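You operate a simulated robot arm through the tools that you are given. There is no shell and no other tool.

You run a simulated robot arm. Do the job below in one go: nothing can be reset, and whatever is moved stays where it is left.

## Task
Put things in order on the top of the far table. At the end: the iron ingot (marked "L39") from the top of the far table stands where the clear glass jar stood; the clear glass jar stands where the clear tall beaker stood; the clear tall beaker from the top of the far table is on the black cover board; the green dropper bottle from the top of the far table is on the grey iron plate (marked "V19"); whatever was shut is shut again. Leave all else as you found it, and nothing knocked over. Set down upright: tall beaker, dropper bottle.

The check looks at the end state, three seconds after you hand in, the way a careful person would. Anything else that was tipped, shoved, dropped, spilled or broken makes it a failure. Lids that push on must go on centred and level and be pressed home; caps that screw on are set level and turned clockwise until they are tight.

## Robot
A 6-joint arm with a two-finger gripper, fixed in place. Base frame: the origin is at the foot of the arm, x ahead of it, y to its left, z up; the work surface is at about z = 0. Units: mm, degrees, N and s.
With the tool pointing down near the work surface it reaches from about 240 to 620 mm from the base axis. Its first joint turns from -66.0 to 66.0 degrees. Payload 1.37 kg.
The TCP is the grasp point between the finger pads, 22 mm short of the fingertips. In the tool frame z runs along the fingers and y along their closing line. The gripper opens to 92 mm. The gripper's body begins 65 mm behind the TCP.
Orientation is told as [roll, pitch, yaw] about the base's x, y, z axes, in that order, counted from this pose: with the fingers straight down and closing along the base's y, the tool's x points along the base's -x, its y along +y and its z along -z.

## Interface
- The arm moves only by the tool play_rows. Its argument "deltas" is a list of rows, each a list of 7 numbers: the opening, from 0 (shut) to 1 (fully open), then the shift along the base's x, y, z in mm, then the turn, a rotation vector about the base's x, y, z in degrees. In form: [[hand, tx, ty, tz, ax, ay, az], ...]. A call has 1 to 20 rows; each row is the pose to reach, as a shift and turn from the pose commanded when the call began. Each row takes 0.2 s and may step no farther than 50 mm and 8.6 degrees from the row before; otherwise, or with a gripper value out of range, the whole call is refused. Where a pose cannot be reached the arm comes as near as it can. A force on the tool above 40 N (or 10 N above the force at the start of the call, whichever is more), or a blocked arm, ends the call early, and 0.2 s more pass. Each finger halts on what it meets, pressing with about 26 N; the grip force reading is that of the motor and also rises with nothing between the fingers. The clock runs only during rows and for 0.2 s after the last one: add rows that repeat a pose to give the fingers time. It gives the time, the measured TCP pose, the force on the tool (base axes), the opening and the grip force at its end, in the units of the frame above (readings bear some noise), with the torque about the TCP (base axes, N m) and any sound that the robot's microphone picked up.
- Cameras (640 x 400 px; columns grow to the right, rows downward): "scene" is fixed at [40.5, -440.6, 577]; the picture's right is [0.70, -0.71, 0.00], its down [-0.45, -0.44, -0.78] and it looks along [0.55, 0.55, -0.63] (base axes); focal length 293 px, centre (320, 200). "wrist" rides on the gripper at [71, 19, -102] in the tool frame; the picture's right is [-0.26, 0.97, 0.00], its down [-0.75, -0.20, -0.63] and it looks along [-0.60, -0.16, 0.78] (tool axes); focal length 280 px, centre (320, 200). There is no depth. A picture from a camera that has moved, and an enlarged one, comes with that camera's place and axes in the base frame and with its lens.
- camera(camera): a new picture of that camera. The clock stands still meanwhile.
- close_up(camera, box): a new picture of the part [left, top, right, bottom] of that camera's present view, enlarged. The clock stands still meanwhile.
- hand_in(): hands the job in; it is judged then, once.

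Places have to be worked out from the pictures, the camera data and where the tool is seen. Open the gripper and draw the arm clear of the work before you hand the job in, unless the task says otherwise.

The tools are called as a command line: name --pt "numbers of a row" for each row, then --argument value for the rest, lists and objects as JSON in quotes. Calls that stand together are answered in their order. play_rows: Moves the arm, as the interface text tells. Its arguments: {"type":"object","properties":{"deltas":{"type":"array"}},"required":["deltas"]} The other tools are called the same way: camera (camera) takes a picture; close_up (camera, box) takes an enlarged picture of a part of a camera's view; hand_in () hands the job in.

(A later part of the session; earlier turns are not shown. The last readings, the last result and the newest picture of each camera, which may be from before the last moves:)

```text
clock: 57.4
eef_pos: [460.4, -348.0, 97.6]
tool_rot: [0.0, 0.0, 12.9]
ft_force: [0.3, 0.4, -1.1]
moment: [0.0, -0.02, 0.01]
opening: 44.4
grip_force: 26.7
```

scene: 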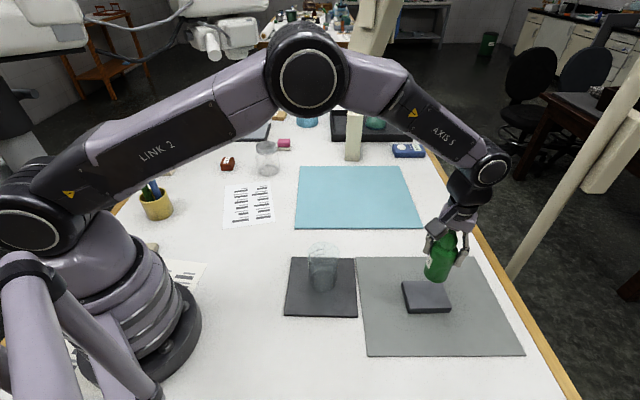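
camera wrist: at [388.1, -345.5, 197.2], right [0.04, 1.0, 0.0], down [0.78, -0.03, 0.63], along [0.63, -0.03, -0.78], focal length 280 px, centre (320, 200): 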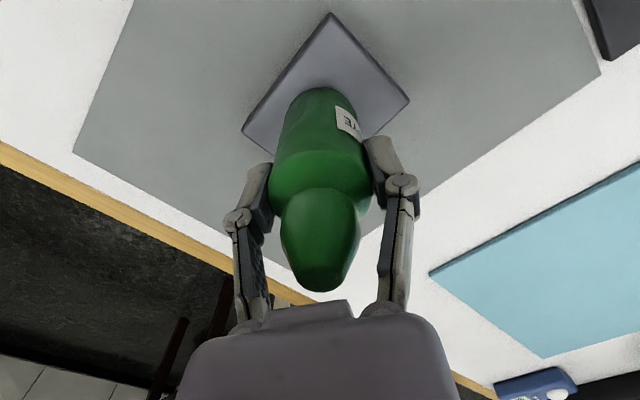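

Nearly unloaded (-1.1 N, against -2 N when hanging), so the bottle is resting on the plate. Opening the fingers.

play_rows --pt "0.2 0 0 -0.2 0 0 0" --pt "0.55 0 0 -0.2 0 0 0" --pt "0.7 0 0 -0.2 0 0 0" --pt "0.85 0 0 -0.2 0 0 0" --pt "1 0 0 -0.2 0 0 0" --pt "1 0 0 -0.2 0 0 0" --pt "1 0 0 -0.2 0 0 0"

camera --camera "wrist"

close_up --camera "scene" --box '[385, 220, 485, 330]'

```text
clock: 59.0
eef_pos: [460.5, -346.6, 98.7]
tool_rot: [0.0, 0.0, 12.9]
ft_force: [0.0, -0.2, -0.2]
moment: [0.01, 0.03, 0.01]
opening: 92.1
grip_force: 0.1
```

```text
taken
camera wrist: at [387.9, -345.0, 198.0], right [0.04, 1.0, 0.0], down [0.78, -0.03, 0.63], along [0.62, -0.02, -0.78], focal length 280 px, centre (320, 200)
```

wrist: 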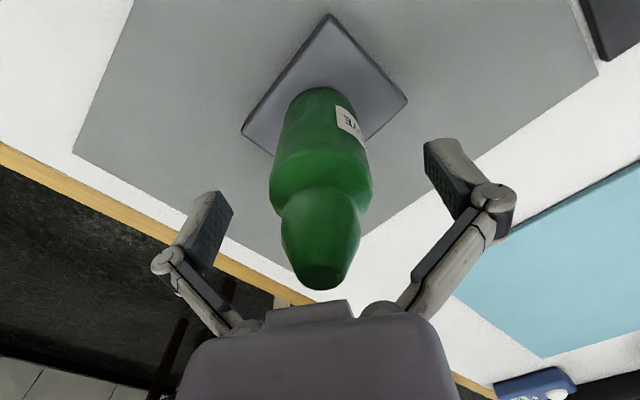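

```text
3.64 times, centred on (435, 275) of scene
camera zoom: at [40.5, -440.6, 577.0], right [0.7, -0.71, 0.0], down [-0.45, -0.44, -0.78], along [0.55, 0.55, -0.63], focal length 1064 px, centre (-98, -73)
```

zoom: 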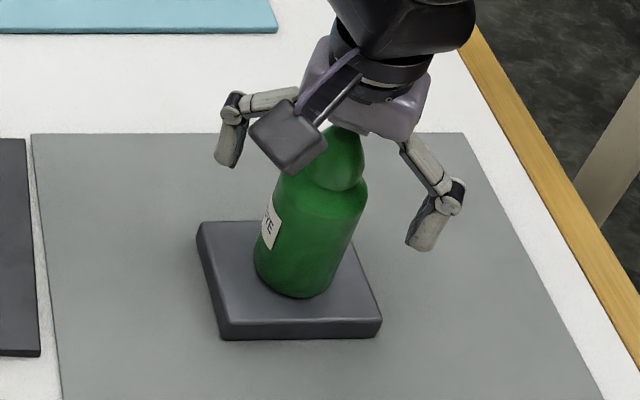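

The bottle stands upright in the middle of the V19 plate. I'll rise clear of it and travel over toward the jar for a closer measurement.

play_rows --pt "1 0 0 20 0 0 0" --pt "1 0 0 55 0 0 0" --pt "1 0 0 100 0 0 0" --pt "1 0 0 145 0 0 0" --pt "1 0 0 160 0 0 0" --pt "1 0 45 160 0 0 1" --pt "1 0 90 160 0 0 2" --pt "1 0 135 160 0 0 3" --pt "1 0 180 160 0 0 4" --pt "1 0 225 160 0 0 6" --pt "1 0 270 160 0 0 8" --pt "1 0 315 160 0 0 10" --pt "1 0 360 160 0 0 11" --pt "1 0 405 160 0 0 12" --pt "1 2 450 160 0 0 13" --pt "1 4 495 160 0 0 14" --pt "1 8 540 150 0 0 15" --pt "1 14 585 130 0 0 16" --pt "1 20 625 110 0 0 17" --pt "1 20 625 105 0 0 17"

camera --camera "wrist"

camera --camera "scene"

close_up --camera "wrist" --box '[240, 40, 400, 220]'

```text
clock: 63.2
eef_pos: [478.8, 278.0, 200.4]
tool_rot: [-0.1, 0.0, 29.9]
ft_force: [-1.1, 0.3, 1.1]
moment: [0.05, 0.01, -0.02]
opening: 92.0
grip_force: 0.0
```

```text
taken
camera wrist: at [409.4, 259.0, 302.0], right [-0.25, 0.97, 0.0], down [0.76, 0.2, 0.63], along [0.6, 0.16, -0.78], focal length 280 px, centre (320, 200)
```

wrist: 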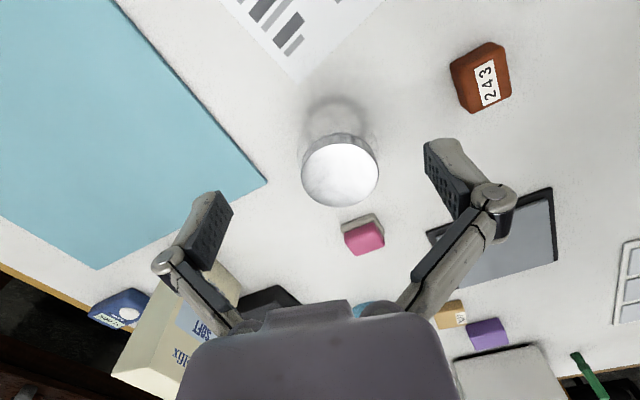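

```text
taken
```

scene: 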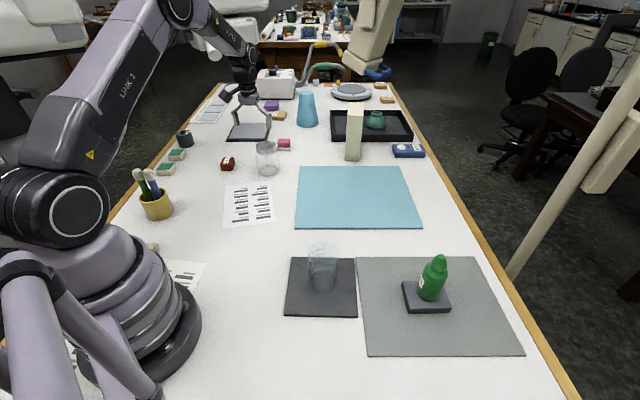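

```text
2.22 times, centred on (320, 130) of wrist
camera zoom: at [409.4, 259.0, 302.0], right [-0.25, 0.97, 0.0], down [0.76, 0.2, 0.63], along [0.6, 0.16, -0.78], focal length 623 px, centre (320, 356)
```

zoom: 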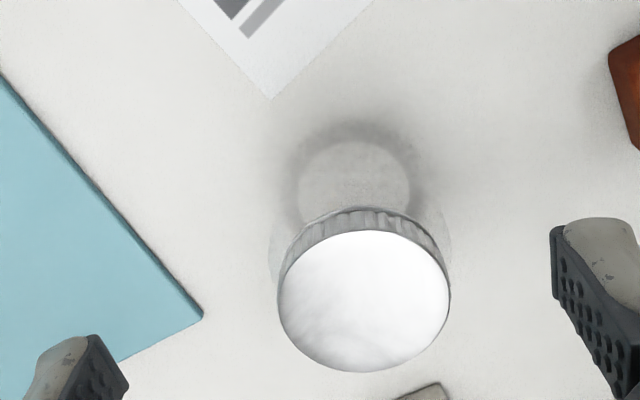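

Both placed items look right. The jar's axis measures about (534.5, 310.3), near the reach limit, so I'll tilt the tool 8° outward about its closing line and hover just above the lid to check alignment.

play_rows --pt "1 0 0 0 2 -3.5 0" --pt "1 0 0 0 4 -6.9 0" --pt "1 14 8 -10 4 -6.9 0" --pt "1 28 16 -25 4 -6.9 0" --pt "1 42 24 -42 4 -6.9 0" --pt "1 55.7 32.3 -62 4 -6.9 0" --pt "1 55.7 32.3 -62 4 -6.9 0"

camera --camera "wrist"

close_up --camera "scene" --box '[220, 90, 320, 200]'

```text
clock: 64.8
eef_pos: [535.3, 310.2, 140.4]
tool_rot: [0.1, -8.1, 29.9]
ft_force: [0.0, -0.3, -0.3]
moment: [-0.02, -0.06, 0.02]
opening: 92.0
grip_force: 0.1
```

```text
taken
camera wrist: at [453.5, 283.9, 230.6], right [-0.26, 0.97, 0.04], down [0.67, 0.15, 0.72], along [0.69, 0.21, -0.69], focal length 280 px, centre (320, 200)
```

wrist: 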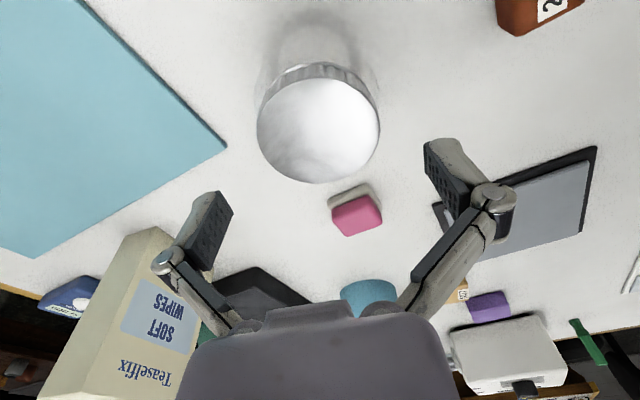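

```text
3.64 times, centred on (270, 145) of scene
camera zoom: at [40.5, -440.6, 577.0], right [0.7, -0.71, 0.0], down [-0.45, -0.44, -0.78], along [0.55, 0.55, -0.63], focal length 1064 px, centre (502, 400)
```

zoom: 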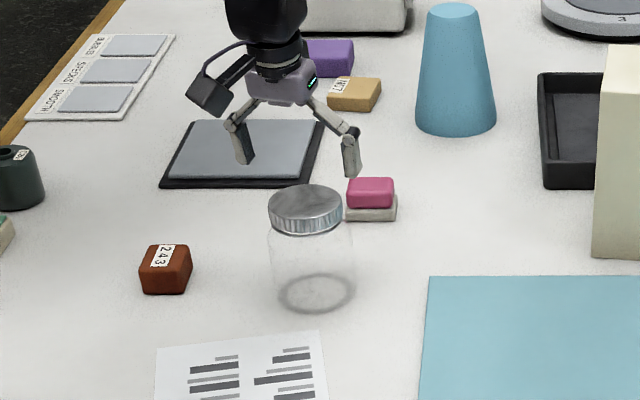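

Lid centre computes to (536.5, 310.5) and the TCP is at (535.3, 310.2), so it is well centred. I'll descend around the jar body to z ≈ 73.

play_rows --pt "1 0.5 0.2 -12 0 0 0" --pt "1 0.7 0.2 -25 0 0 0" --pt "1 0.7 0.2 -38 0 0 0" --pt "1 0.7 0.2 -50 0 0 0" --pt "1 0.7 0.2 -60 0 0 0" --pt "1 0.7 0.2 -66 0 0 0" --pt "1 0.7 0.2 -66 0 0 0"

camera --camera "wrist"

close_up --camera "scene" --box '[220, 90, 320, 200]'

```text
clock: 66.4
eef_pos: [536.3, 309.5, 74.6]
tool_rot: [0.1, -8.0, 29.9]
ft_force: [-0.5, -1.5, 0.2]
moment: [0.01, 0.02, -0.01]
opening: 92.1
grip_force: 0.0
```

```text
taken
camera wrist: at [455.0, 283.8, 164.1], right [-0.26, 0.97, 0.04], down [0.67, 0.15, 0.72], along [0.69, 0.21, -0.69], focal length 280 px, centre (320, 200)
```

wrist: 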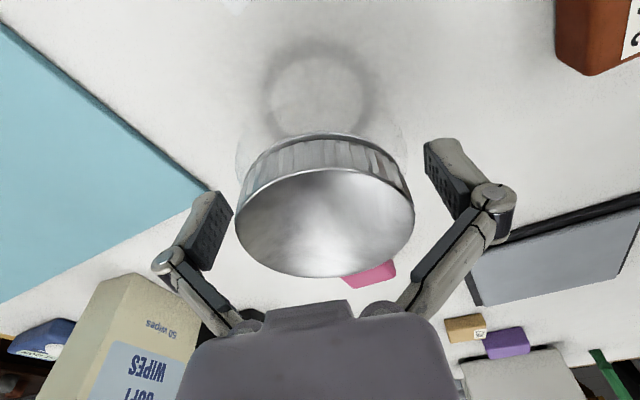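

```text
3.64 times, centred on (270, 145) of scene
camera zoom: at [40.5, -440.6, 577.0], right [0.7, -0.71, 0.0], down [-0.45, -0.44, -0.78], along [0.55, 0.55, -0.63], focal length 1064 px, centre (502, 400)
```

zoom: 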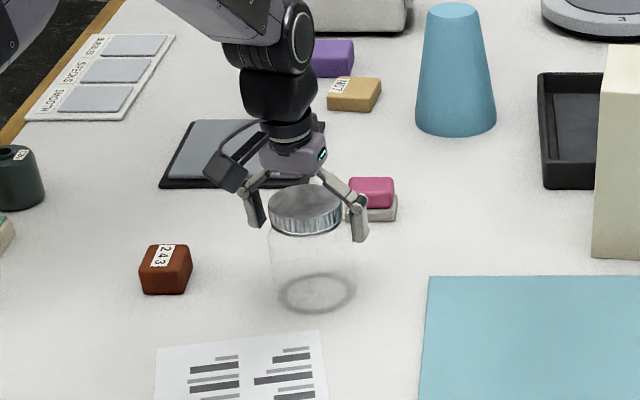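

The jar sits between the fingers with clearance and no force. I'll nudge 1 mm sideways and close on the body.

play_rows --pt "1 -0.3 1.2 0 0 0 0" --pt "0.9 -0.3 1.2 0 0 0 0" --pt "0.8 -0.3 1.2 0 0 0 0" --pt "0.7 -0.3 1.2 0 0 0 0" --pt "0.5 -0.3 1.2 0 0 0 0" --pt "0.5 -0.3 1.2 0 0 0 0" --pt "0.5 -0.3 1.2 0 0 0 0"

camera --camera "wrist"

close_up --camera "scene" --box '[230, 110, 310, 190]'

```text
clock: 68.0
eef_pos: [536.5, 310.2, 74.9]
tool_rot: [0.1, -8.1, 29.9]
ft_force: [-0.5, 0.0, 1.5]
moment: [-0.03, 0.03, 0.02]
opening: 76.9
grip_force: 25.4
```

```text
taken
camera wrist: at [454.7, 285.1, 164.1], right [-0.26, 0.97, 0.04], down [0.67, 0.15, 0.72], along [0.69, 0.21, -0.69], focal length 280 px, centre (320, 200)
```

wrist: 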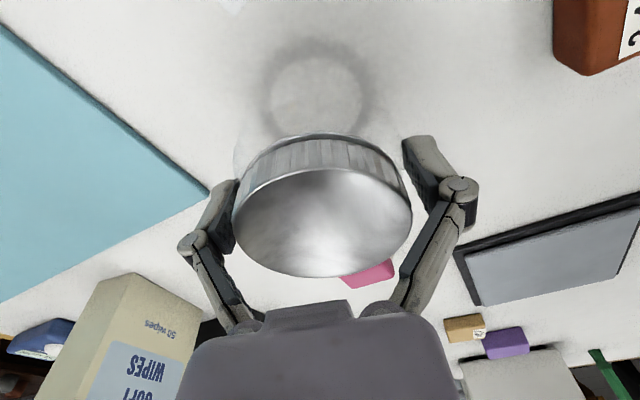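

```text
5.00 times, centred on (270, 150) of scene
camera zoom: at [40.5, -440.6, 577.0], right [0.7, -0.71, 0.0], down [-0.45, -0.44, -0.78], along [0.55, 0.55, -0.63], focal length 1463 px, centre (570, 450)
```

zoom: 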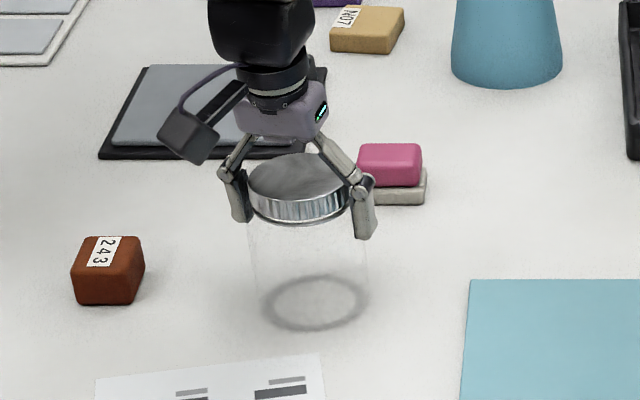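

Solid grip at 76.9 mm. Lifting gently to check that the jar follows.

play_rows --pt "0.5 0 0 3 0 0 0" --pt "0.5 0 0 8 0 0 0" --pt "0.5 0 0 16 0 0 0" --pt "0.5 0 0 25 0 0 0" --pt "0.5 0 0 25 0 0 0"

camera --camera "wrist"

close_up --camera "scene" --box '[230, 110, 310, 190]'

```text
clock: 69.2
eef_pos: [536.2, 310.2, 99.5]
tool_rot: [-0.1, -8.0, 30.0]
ft_force: [0.9, -0.7, -1.8]
moment: [0.01, 0.0, -0.04]
opening: 76.8
grip_force: 25.8
```

```text
taken
camera wrist: at [454.6, 285.2, 189.3], right [-0.26, 0.97, 0.04], down [0.67, 0.15, 0.72], along [0.69, 0.21, -0.69], focal length 280 px, centre (320, 200)
```

wrist: 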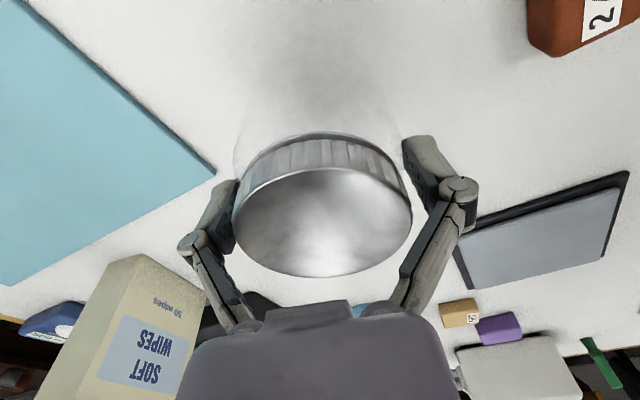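

```text
5.00 times, centred on (270, 150) of scene
camera zoom: at [40.5, -440.6, 577.0], right [0.7, -0.71, 0.0], down [-0.45, -0.44, -0.78], along [0.55, 0.55, -0.63], focal length 1463 px, centre (570, 450)
```

zoom: 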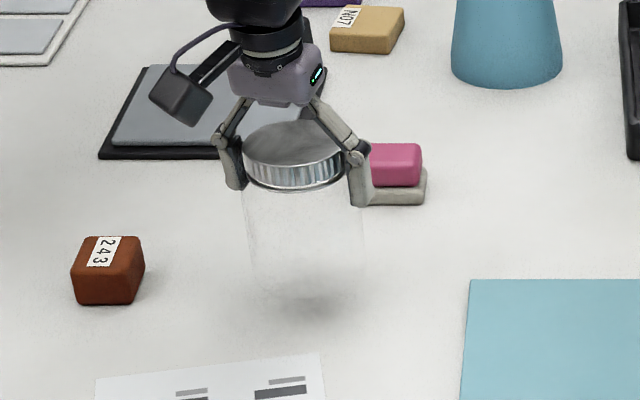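

The jar hangs upright. I'll carry it low and slowly to the beaker's old spot at (412, 260), then lower to just above the surface.

play_rows --pt "0.5 -15 -6 3 0 0 0" --pt "0.5 -36 -14.5 5 0 0 0" --pt "0.5 -58 -23.4 5 0 0 0" --pt "0.5 -80 -32.2 5 0 0 0" --pt "0.5 -102 -41 5 0 0 0" --pt "0.5 -118 -47.5 3 0 0 0" --pt "0.5 -124.3 -50 0 0 0 0" --pt "0.5 -124.3 -50 -8 0 0 0" --pt "0.5 -124.3 -50 -16 0 0 0" --pt "0.5 -124.3 -50 -20 0 0 0" --pt "0.5 -124.3 -50 -20 0 0 0"

camera --camera "wrist"

close_up --camera "scene" --box '[205, 110, 305, 230]'

```text
clock: 71.6
eef_pos: [412.0, 260.9, 79.4]
tool_rot: [0.0, -8.1, 29.9]
ft_force: [0.0, 0.7, -1.2]
moment: [0.01, -0.01, 0.02]
opening: 76.8
grip_force: 26.2
```

```text
taken
camera wrist: at [330.3, 235.1, 169.2], right [-0.26, 0.97, 0.04], down [0.67, 0.15, 0.72], along [0.69, 0.21, -0.69], focal length 280 px, centre (320, 200)
```

wrist: 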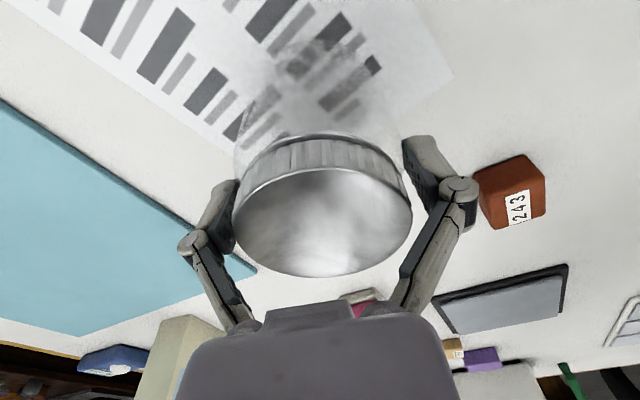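

```text
3.33 times, centred on (255, 170) of scene
camera zoom: at [40.5, -440.6, 577.0], right [0.7, -0.71, 0.0], down [-0.45, -0.44, -0.78], along [0.55, 0.55, -0.63], focal length 975 px, centre (537, 300)
```

zoom: 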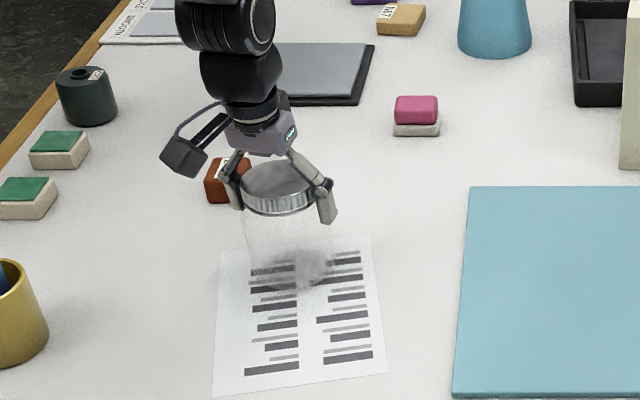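

The jar is right over the beaker's old footprint. Lowering the last few millimetres while watching the force.

play_rows --pt "0.5 0 0 -1.5 0 0 0" --pt "0.5 0 0 -3 0 0 0" --pt "0.5 0 0 -4 0 0 0" --pt "0.5 0 0 -4 0 0 0"

```text
clock: 72.6
eef_pos: [411.9, 261.4, 75.2]
tool_rot: [0.0, -8.0, 29.9]
ft_force: [0.7, 0.3, -0.9]
moment: [-0.01, -0.02, 0.0]
opening: 77.1
grip_force: 25.9
```

play_rows --pt "0.5 0 0 -0.7 0 0 0" --pt "0.5 0 0 -0.7 0 0 0"

close_up --camera "scene" --box '[225, 140, 285, 210]'

```text
clock: 73.2
eef_pos: [413.5, 261.5, 74.6]
tool_rot: [0.0, -8.0, 29.9]
ft_force: [-0.8, 0.5, -2.3]
moment: [0.01, 0.01, 0.0]
opening: 76.8
grip_force: 26.1
```

```text
5.71 times, centred on (255, 175) of scene
camera zoom: at [40.5, -440.6, 577.0], right [0.7, -0.71, 0.0], down [-0.45, -0.44, -0.78], along [0.55, 0.55, -0.63], focal length 1672 px, centre (691, 343)
```

zoom: 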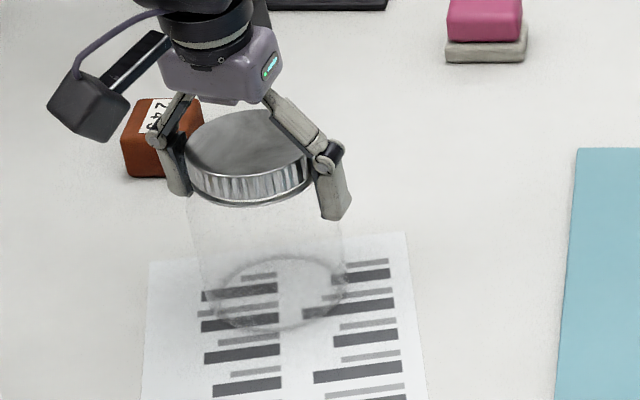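

Still hanging freely. I'll continue down in sub-millimetre steps.

play_rows --pt "0.5 0 0 -0.6 0 0 0" --pt "0.5 0 0 -1.0 0 0 0" --pt "0.5 0 0 -1.0 0 0 0"

```text
clock: 74.0
eef_pos: [412.1, 261.2, 74.0]
tool_rot: [0.0, -8.0, 30.0]
ft_force: [-5.5, -0.5, 12.9]
moment: [0.01, 0.41, 0.01]
opening: 77.1
grip_force: 26.1
```

Contact (13 N). I'll back off 0.8 mm to unload, then release.

play_rows --pt "0.5 0 0 0.8 0 0 0" --pt "0.5 0 0 0.8 0 0 0"

```text
clock: 74.6
eef_pos: [412.4, 261.0, 74.7]
tool_rot: [0.0, -8.0, 30.0]
ft_force: [-1.0, -0.3, 4.5]
moment: [0.07, 0.02, 0.03]
opening: 77.1
grip_force: 26.2
```

play_rows --pt "0.5 0 0 0.2 0 0 0" --pt "0.5 0 0 0.2 0 0 0" --pt "0.9 0 0 0.2 0 0 0" --pt "0.95 0 0 0.2 0 0 0" --pt "1 0 0 0.2 0 0 0" --pt "1 0 0 0.2 0 0 0" --pt "1 0 0 0.2 0 0 0"

camera --camera "wrist"

close_up --camera "scene" --box '[225, 140, 285, 210]'

```text
clock: 76.2
eef_pos: [412.1, 261.5, 75.0]
tool_rot: [0.1, -7.9, 29.9]
ft_force: [-0.1, 1.1, 0.8]
moment: [0.01, 0.0, 0.03]
opening: 92.1
grip_force: 0.0
```

```text
taken
camera wrist: at [330.5, 235.3, 164.5], right [-0.26, 0.97, 0.04], down [0.67, 0.15, 0.72], along [0.69, 0.21, -0.69], focal length 280 px, centre (320, 200)
```

wrist: 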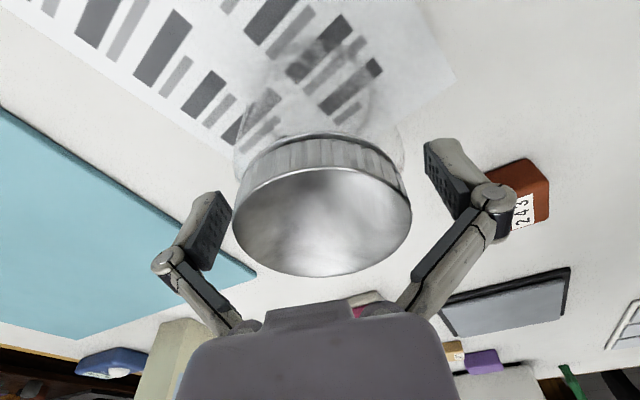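

```text
5.71 times, centred on (255, 175) of scene
camera zoom: at [40.5, -440.6, 577.0], right [0.7, -0.71, 0.0], down [-0.45, -0.44, -0.78], along [0.55, 0.55, -0.63], focal length 1672 px, centre (691, 343)
```

zoom: 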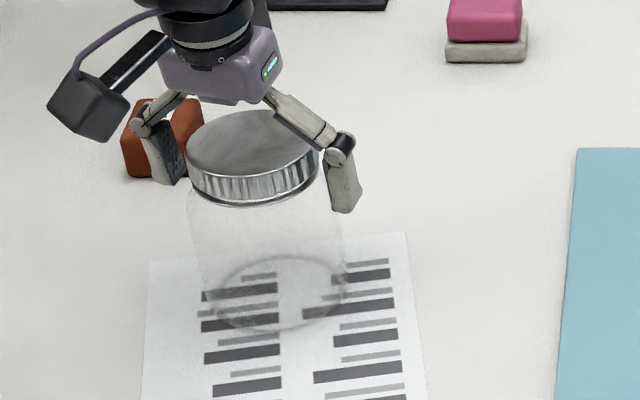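

The jar is released, upright, on the beaker's old spot. I'll rise, swing toward the ingot with a 15° turn (fingers closing across its short side), and look.

play_rows --pt "1 0 0 15 0 0 0" --pt "1 0 0 40 0 0 0" --pt "1 0 0 75 0 0 0" --pt "1 0 0 105 0 0 0" --pt "1 3 30 105 0 0 4" --pt "1 6 62 100 0 0 8" --pt "1 9 95 95 0 0 12" --pt "1 12 125 85 0 0 15" --pt "1 15 150 75 0 0 15" --pt "1 15 150 75 0 0 15"

camera --camera "wrist"

camera --camera "scene"

close_up --camera "wrist" --box '[240, 60, 400, 200]'

```text
clock: 78.4
eef_pos: [427.1, 411.6, 149.9]
tool_rot: [0.0, -8.1, 45.0]
ft_force: [0.6, -0.8, 0.1]
moment: [0.02, 0.02, -0.01]
opening: 92.0
grip_force: 0.1
```

```text
taken
camera wrist: at [355.1, 365.0, 239.5], right [-0.5, 0.87, 0.04], down [0.61, 0.32, 0.72], along [0.61, 0.38, -0.69], focal length 280 px, centre (320, 200)
```

wrist: 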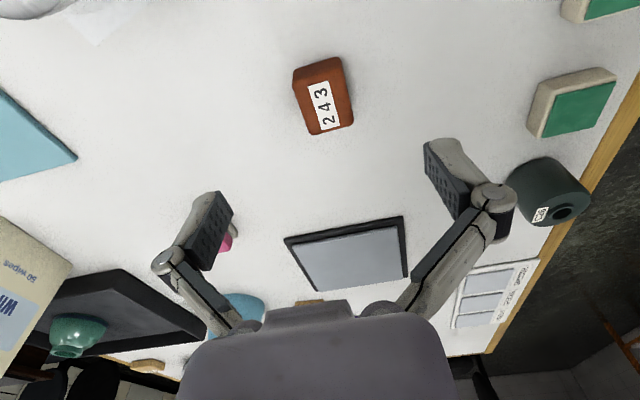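

```text
taken
```

scene: 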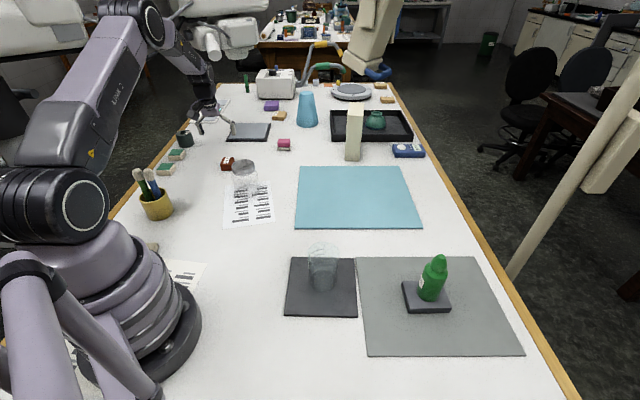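

```text
2.86 times, centred on (320, 130) of wrist
camera zoom: at [355.1, 365.0, 239.5], right [-0.5, 0.87, 0.04], down [0.61, 0.32, 0.72], along [0.61, 0.38, -0.69], focal length 801 px, centre (320, 400)
```

zoom: 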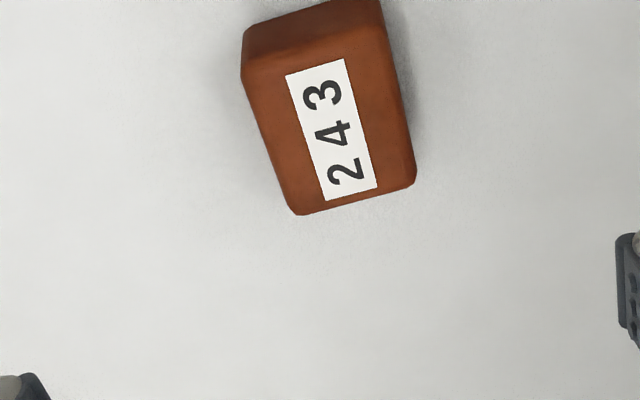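

The ingot's centre is at (447, 433), its edges lie at 45° and its height is about 27 mm. I'll move over it and descend to z ≈ 27 so the fingertips sit just above the table.

play_rows --pt "1 10 10.5 -15 0 0 0" --pt "1 20 21 -30 0 0 0" --pt "1 20 21 -55 0 0 0" --pt "1 20 21 -80 0 0 0" --pt "1 20 21 -100 0 0 0" --pt "1 20 21 -115 0 0 0" --pt "1 20 21 -122 0 0 0" --pt "1 20 21 -122 0 0 0"

camera --camera "wrist"

close_up --camera "scene" --box '[180, 120, 280, 200]'

```text
clock: 80.2
eef_pos: [448.2, 432.2, 29.3]
tool_rot: [0.0, -7.9, 44.9]
ft_force: [0.9, 0.1, 0.1]
moment: [0.04, 0.0, 0.0]
opening: 91.9
grip_force: 0.0
```

```text
taken
camera wrist: at [375.1, 386.0, 117.9], right [-0.5, 0.87, 0.04], down [0.61, 0.32, 0.72], along [0.62, 0.38, -0.69], focal length 280 px, centre (320, 200)
```

wrist: 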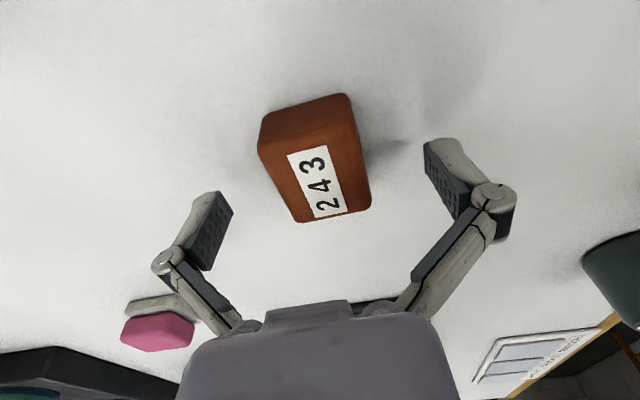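

```text
5.00 times, centred on (230, 160) of scene
camera zoom: at [40.5, -440.6, 577.0], right [0.7, -0.71, 0.0], down [-0.45, -0.44, -0.78], along [0.55, 0.55, -0.63], focal length 1463 px, centre (770, 400)
```

zoom: 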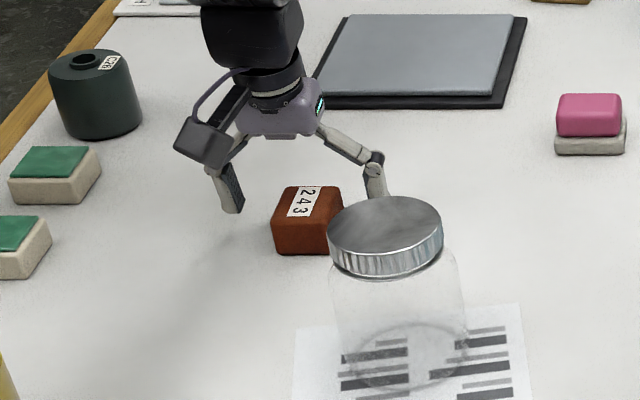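

My images show the fingertips swing down about 14–15 mm as they close (tip ≈ TCP-28 when near-closed). At this height they would hit the table, so I'll raise to z ≈ 35 before closing on the ingot.

play_rows --pt "1 0 0 3 0 0 0" --pt "1 0 0 6.5 0 0 0" --pt "0.8 0 0 6.5 0 0 0" --pt "0.6 0 0 6.5 0 0 0" --pt "0.4 0 0 6.5 0 0 0" --pt "0.25 0 0 6.5 0 0 0" --pt "0.15 0 0 6.5 0 0 0" --pt "0.15 0 0 6.5 0 0 0" --pt "0.15 0 0 6.5 0 0 0"

camera --camera "wrist"

close_up --camera "scene" --box '[190, 120, 270, 190]'

```text
clock: 82.2
eef_pos: [447.4, 432.1, 35.4]
tool_rot: [0.0, -8.0, 44.9]
ft_force: [-2.3, 1.2, 3.2]
moment: [-0.03, 0.08, 0.03]
opening: 40.0
grip_force: 26.1
```

```text
taken
camera wrist: at [374.9, 386.3, 124.5], right [-0.5, 0.87, 0.04], down [0.61, 0.32, 0.72], along [0.62, 0.38, -0.69], focal length 280 px, centre (320, 200)
```

wrist: 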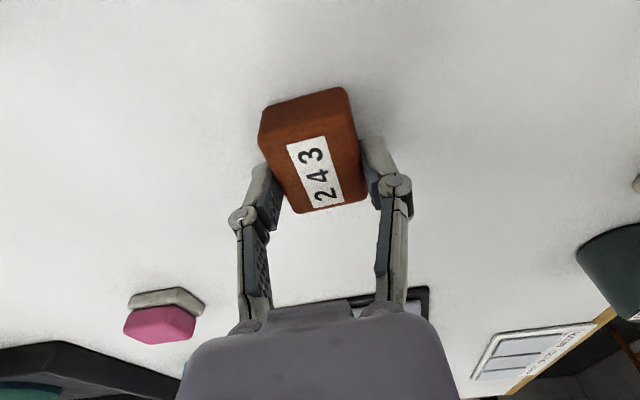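

```text
5.71 times, centred on (230, 155) of scene
camera zoom: at [40.5, -440.6, 577.0], right [0.7, -0.71, 0.0], down [-0.45, -0.44, -0.78], along [0.55, 0.55, -0.63], focal length 1672 px, centre (834, 457)
```

zoom: 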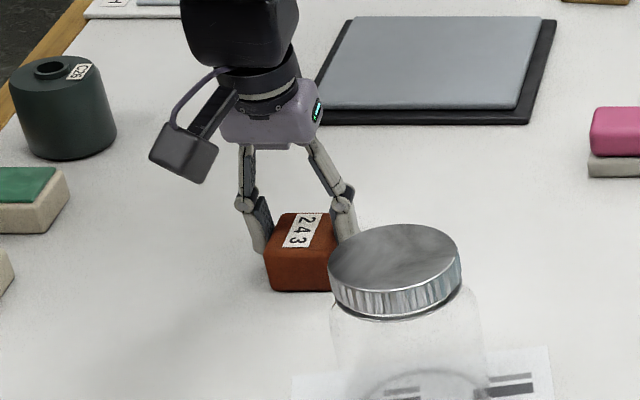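

Gripped at 40 mm with little vertical force. Lifting the ingot gently to check that it's held.

play_rows --pt "0.15 0 0 3 0 0 0" --pt "0.15 0 0 10 0 0 0" --pt "0.15 0 0 22 0 0 0" --pt "0.15 0 0 35 0 0 0" --pt "0.15 0 0 35 0 0 0"

camera --camera "wrist"

close_up --camera "scene" --box '[190, 110, 290, 200]'

```text
clock: 83.4
eef_pos: [447.2, 432.8, 69.5]
tool_rot: [0.0, -8.0, 44.9]
ft_force: [-0.2, -0.8, -3.9]
moment: [0.01, -0.03, 0.02]
opening: 39.6
grip_force: 26.5
```

```text
taken
camera wrist: at [375.1, 385.8, 158.9], right [-0.5, 0.87, 0.04], down [0.61, 0.32, 0.72], along [0.61, 0.38, -0.69], focal length 280 px, centre (320, 200)
```

wrist: 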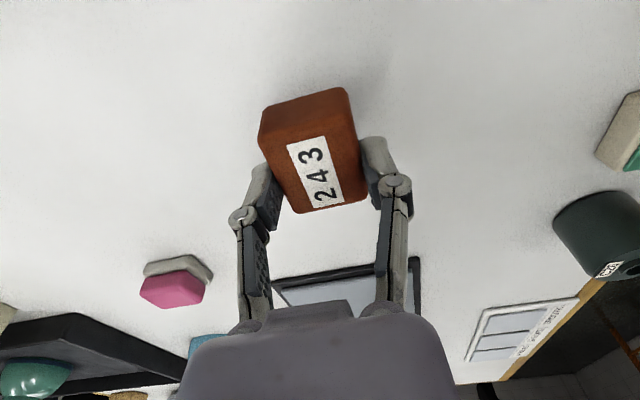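

```text
4.44 times, centred on (240, 155) of scene
camera zoom: at [40.5, -440.6, 577.0], right [0.7, -0.71, 0.0], down [-0.45, -0.44, -0.78], along [0.55, 0.55, -0.63], focal length 1300 px, centre (676, 400)
```

zoom: 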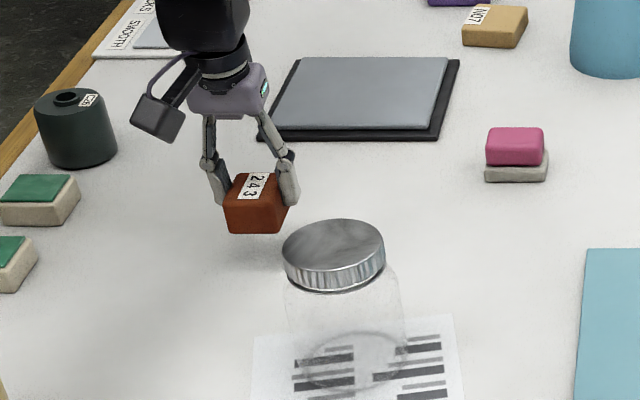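

The ingot is held level (about 4 N). I'll carry it at this height along a straight path to above the jar's old spot (536, 310.4) and check clearance between the wrist camera housing and the jar.

play_rows --pt "0.15 5 -5 5 0 0 0" --pt "0.15 18 -22 8 0 0 0" --pt "0.15 33 -44 8 0 0 0" --pt "0.15 48 -66 8 0 0 0" --pt "0.15 63 -88 8 0 0 0" --pt "0.15 78 -108 8 0 0 0" --pt "0.15 88.5 -122.2 8 0 0 0" --pt "0.15 88.5 -122.2 8 0 0 0"

camera --camera "wrist"

close_up --camera "scene" --box '[215, 100, 315, 200]'

```text
clock: 85.2
eef_pos: [536.4, 310.2, 76.9]
tool_rot: [-0.1, -8.0, 44.9]
ft_force: [-0.3, 0.0, -3.7]
moment: [-0.01, -0.02, 0.02]
opening: 40.1
grip_force: 26.1
```

```text
taken
camera wrist: at [463.8, 263.6, 167.1], right [-0.5, 0.87, 0.04], down [0.61, 0.32, 0.72], along [0.62, 0.38, -0.69], focal length 280 px, centre (320, 200)
```

wrist: 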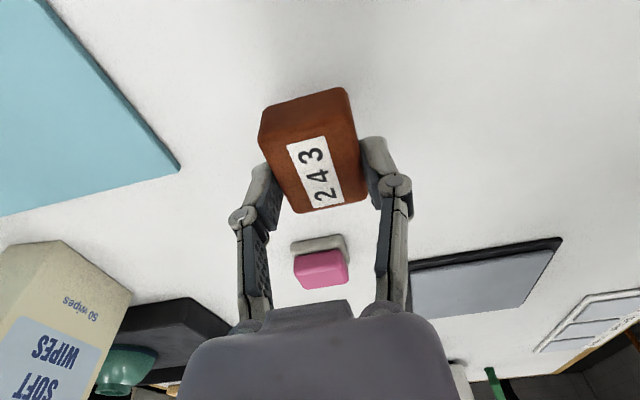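

```text
4.00 times, centred on (265, 150) of scene
camera zoom: at [40.5, -440.6, 577.0], right [0.7, -0.71, 0.0], down [-0.45, -0.44, -0.78], along [0.55, 0.55, -0.63], focal length 1170 px, centre (540, 400)
```

zoom: 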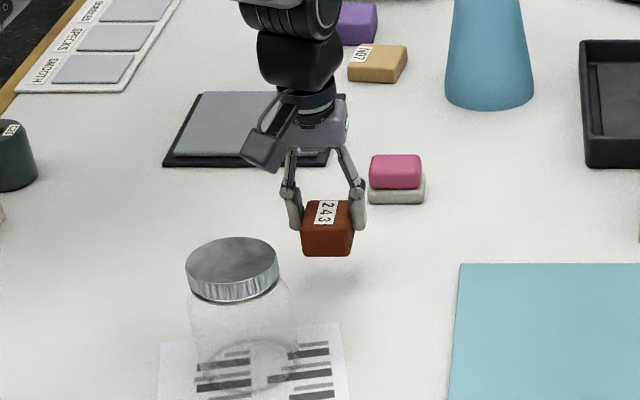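

The camera housing will stay clear of the jar: even after a 40 mm descent they remain separated in the image. Lowering to about 2 mm above the table.

play_rows --pt "0.15 0 0 -10 0 0 0" --pt "0.15 0 0 -20 0 0 0" --pt "0.15 0 0 -30 0 0 0" --pt "0.15 0 0 -36 0 0 0" --pt "0.15 0 0 -39 0 0 0" --pt "0.15 0 0 -39 0 0 0"

close_up --camera "scene" --box '[215, 100, 315, 200]'

```text
clock: 86.6
eef_pos: [535.9, 310.6, 37.8]
tool_rot: [-0.1, -8.0, 44.8]
ft_force: [0.2, 0.2, -3.7]
moment: [0.01, -0.02, 0.01]
opening: 39.7
grip_force: 26.4
```

```text
4.00 times, centred on (265, 150) of scene
camera zoom: at [40.5, -440.6, 577.0], right [0.7, -0.71, 0.0], down [-0.45, -0.44, -0.78], along [0.55, 0.55, -0.63], focal length 1170 px, centre (540, 400)
```

zoom: 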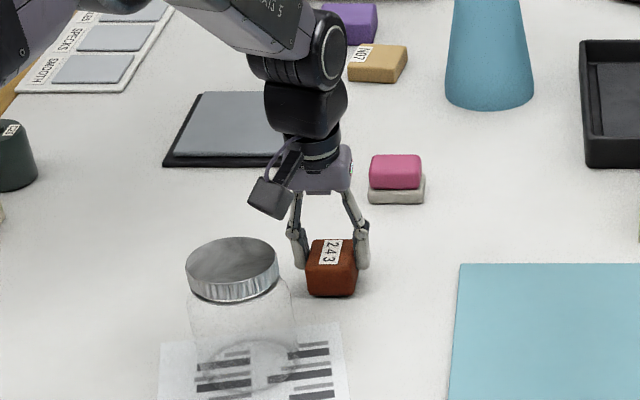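

Still separated from the jar. Lowering the last 2–3 mm in small steps.

play_rows --pt "0.15 0 0 -1 0 0 0" --pt "0.15 0 0 -2 0 0 0" --pt "0.15 0 0 -2 0 0 0"

```text
clock: 87.4
eef_pos: [535.7, 310.2, 35.8]
tool_rot: [0.0, -8.0, 45.1]
ft_force: [-0.3, -0.3, -4.9]
moment: [-0.01, 0.01, -0.03]
opening: 39.6
grip_force: 26.1
```

play_rows --pt "0.15 0 0 -0.7 0 0 0" --pt "0.15 0 0 -1.2 0 0 0" --pt "0.15 0 0 -1.2 0 0 0"

```text
clock: 88.2
eef_pos: [537.1, 310.1, 35.5]
tool_rot: [-0.1, -8.0, 44.8]
ft_force: [0.4, 0.9, -4.4]
moment: [0.0, 0.03, 0.02]
opening: 39.6
grip_force: 25.9
```

Still hanging. I'll go a bit further.

play_rows --pt "0.15 0 0 -0.6 0 0 0" --pt "0.15 0 0 -1.0 0 0 0" --pt "0.15 0 0 -1.0 0 0 0"

```text
clock: 89.0
eef_pos: [535.7, 310.2, 35.4]
tool_rot: [0.1, -8.0, 44.9]
ft_force: [-5.2, -3.1, 9.6]
moment: [-0.42, 0.4, -0.05]
opening: 39.4
grip_force: 26.0
```

Contact (about 14 N change). Backing off 0.8 mm, then releasing.

play_rows --pt "0.15 0 0 0.8 0 0 0" --pt "0.15 0 0 0.8 0 0 0"

```text
clock: 89.6
eef_pos: [534.9, 309.9, 35.1]
tool_rot: [0.0, -8.1, 44.9]
ft_force: [1.5, 0.1, 2.5]
moment: [-0.11, 0.1, 0.06]
opening: 39.7
grip_force: 25.8
```

play_rows --pt "0.15 0 0 0.2 0 0 0" --pt "0.5 0 0 0.2 0 0 0" --pt "0.6 0 0 0.2 0 0 0" --pt "0.75 0 0 0.2 0 0 0" --pt "0.9 0 0 0.2 0 0 0" --pt "1 0 0 0.2 0 0 0" --pt "1 0 0 0.2 0 0 0"

camera --camera "wrist"

close_up --camera "scene" --box '[215, 100, 315, 200]'

```text
clock: 91.2
eef_pos: [535.2, 309.2, 34.2]
tool_rot: [-0.1, -8.0, 44.9]
ft_force: [0.0, -0.2, -0.5]
moment: [-0.02, -0.01, 0.03]
opening: 91.9
grip_force: 0.1
```

```text
taken
camera wrist: at [463.2, 263.4, 124.5], right [-0.5, 0.87, 0.04], down [0.61, 0.32, 0.72], along [0.62, 0.38, -0.69], focal length 280 px, centre (320, 200)
```

wrist: 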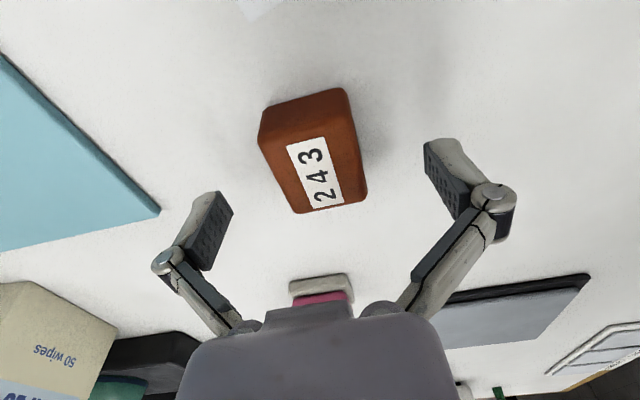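

```text
4.00 times, centred on (265, 150) of scene
camera zoom: at [40.5, -440.6, 577.0], right [0.7, -0.71, 0.0], down [-0.45, -0.44, -0.78], along [0.55, 0.55, -0.63], focal length 1170 px, centre (540, 400)
```

zoom: 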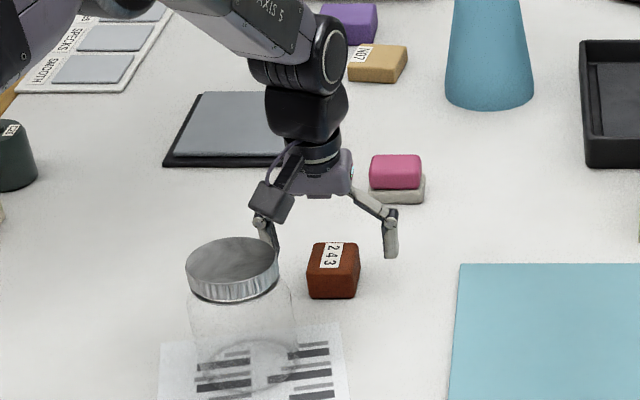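

The ingot is released on the jar's old spot. I'll rise straight up, then draw the arm back and un-tilt for a full check.

play_rows --pt "1 0 0 12 0 0 0" --pt "1 0 0 35 0 0 0" --pt "1 0 0 65 0 0 0" --pt "1 0 0 95 0 0 0" --pt "1 0 0 120 0 0 0" --pt "1 -15 -8 145 0 0 0" --pt "1 -35 -18 170 0 0 0" --pt "1 -60 -30 195 0 0 0" --pt "1 -90 -45 215 -2 3.4 -3" --pt "1 -120 -65 235 -4 6.9 -6" --pt "1 -150 -90 255 -5 6.5 -12" --pt "1 -165 -120 270 -5 6.2 -18" --pt "1 -175 -155 280 -5 6 -24" --pt "1 -180 -190 290 -5 6 -30" --pt "1 -180 -225 300 -5 6 -36" --pt "1 -180 -225 300 -5 6 -36"

camera --camera "scene"

camera --camera "wrist"

```text
clock: 94.6
eef_pos: [355.1, 84.5, 336.8]
tool_rot: [-1.7, -0.5, 8.9]
ft_force: [-0.7, -0.2, -0.1]
moment: [-0.01, 0.0, -0.01]
opening: 92.3
grip_force: 0.0
```

```text
taken
```

scene: 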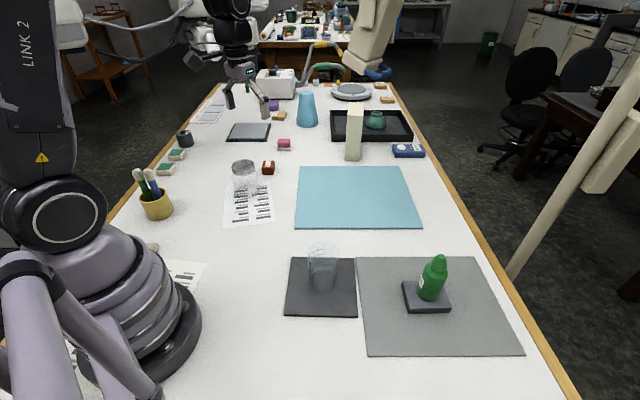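

```text
taken
camera wrist: at [281.0, 95.3, 435.3], right [0.11, 0.99, -0.03], down [0.77, -0.07, 0.64], along [0.63, -0.09, -0.77], focal length 280 px, centre (320, 200)
```

wrist: 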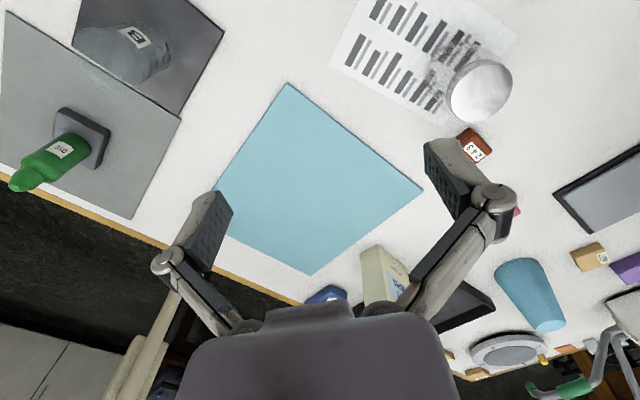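

Everything looks in order from afar. I'll repeat the same close-ups as at the start to compare positions exactly.

close_up --camera "scene" --box '[200, 120, 360, 240]'

close_up --camera "scene" --box '[270, 240, 550, 380]'

close_up --camera "scene" --box '[225, 150, 305, 210]'

close_up --camera "scene" --box '[390, 245, 470, 325]'

close_up --camera "scene" --box '[280, 235, 370, 325]'

```text
3.33 times, centred on (280, 180) of scene
camera zoom: at [40.5, -440.6, 577.0], right [0.7, -0.71, 0.0], down [-0.45, -0.44, -0.78], along [0.55, 0.55, -0.63], focal length 975 px, centre (453, 267)
```

zoom: 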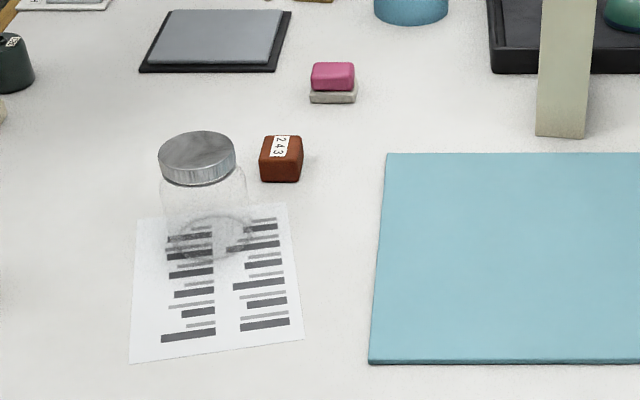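

```text
2.29 times, centred on (410, 310) of scene
camera zoom: at [40.5, -440.6, 577.0], right [0.7, -0.71, 0.0], down [-0.45, -0.44, -0.78], along [0.55, 0.55, -0.63], focal length 669 px, centre (114, -51)
```

zoom: 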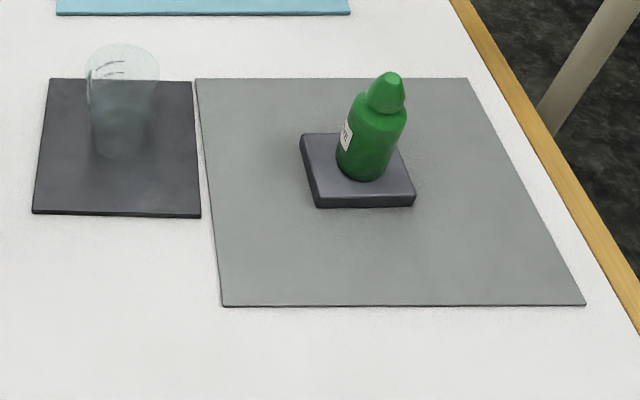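

```text
6.67 times, centred on (265, 180) of scene
camera zoom: at [40.5, -440.6, 577.0], right [0.7, -0.71, 0.0], down [-0.45, -0.44, -0.78], along [0.55, 0.55, -0.63], focal length 1950 px, centre (687, 333)
```

zoom: 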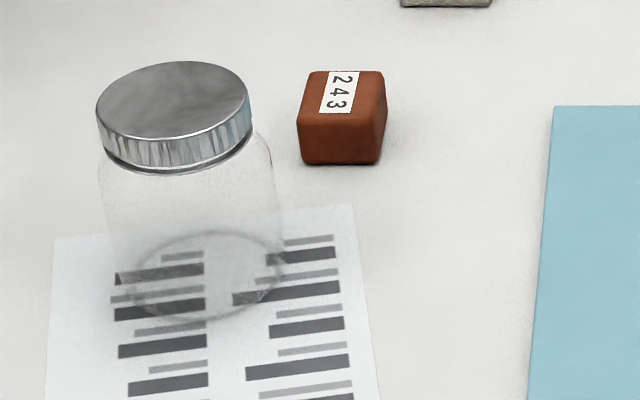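

```text
5.00 times, centred on (430, 285) of scene
camera zoom: at [40.5, -440.6, 577.0], right [0.7, -0.71, 0.0], down [-0.45, -0.44, -0.78], along [0.55, 0.55, -0.63], focal length 1463 px, centre (-230, -225)
```

zoom: 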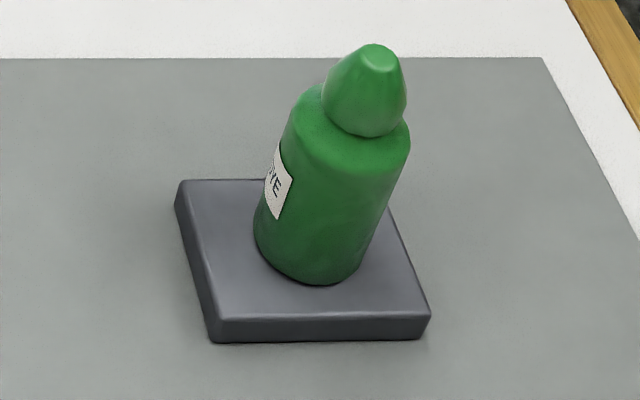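

```text
4.44 times, centred on (325, 280) of scene
camera zoom: at [40.5, -440.6, 577.0], right [0.7, -0.71, 0.0], down [-0.45, -0.44, -0.78], along [0.55, 0.55, -0.63], focal length 1300 px, centre (298, -156)
```

zoom: 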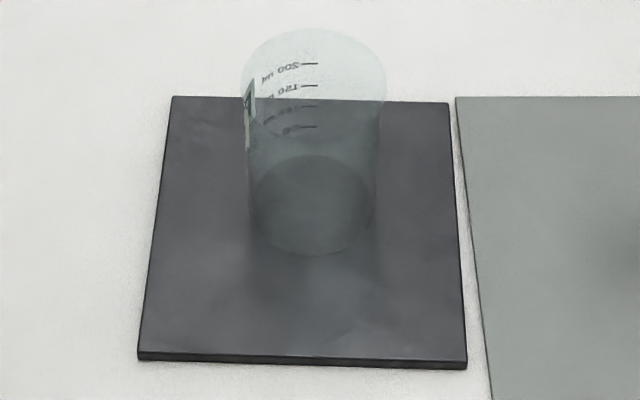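

Comparison with the start images:
- The paper, board, plate, mat and grey sheet are unchanged.
- The jar stands on the beaker's old spot and the ingot on the jar's old spot, both within a few millimetres.
- The beaker and bottle are upright on the board and the V19 plate.

I'll return the open, empty gripper to its high starting pose before handing in.

play_rows --pt "1 22 15 3 0.5 0.2 -2" --pt "1 45 30 6 1 0.3 -4" --pt "1 68 44 8 1.5 0.4 -6.5" --pt "1 90 58 9 1.7 0.5 -8.9" --pt "1 90 58 9 1.7 0.5 -8.9" --pt "1 90 58 9 1.7 0.5 -8.9"

camera --camera "scene"

camera --camera "wrist"

```text
clock: 96.0
eef_pos: [445.0, 143.6, 344.6]
tool_rot: [0.0, 0.0, -0.1]
ft_force: [0.4, 0.6, -0.5]
moment: [0.0, 0.01, -0.03]
opening: 92.0
grip_force: 0.0
```

```text
taken
```

scene: 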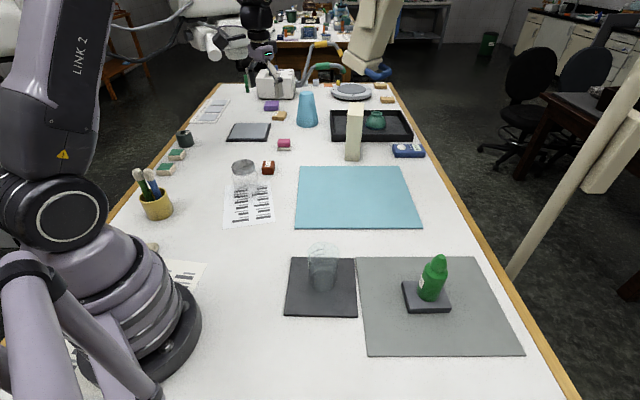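

```text
taken
camera wrist: at [374.5, 162.2, 445.0], right [0.26, 0.97, 0.0], down [0.75, -0.2, 0.63], along [0.61, -0.16, -0.78], focal length 280 px, centre (320, 200)
```

wrist: 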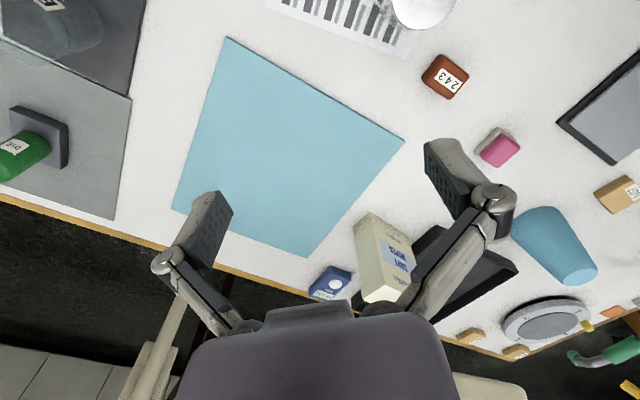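

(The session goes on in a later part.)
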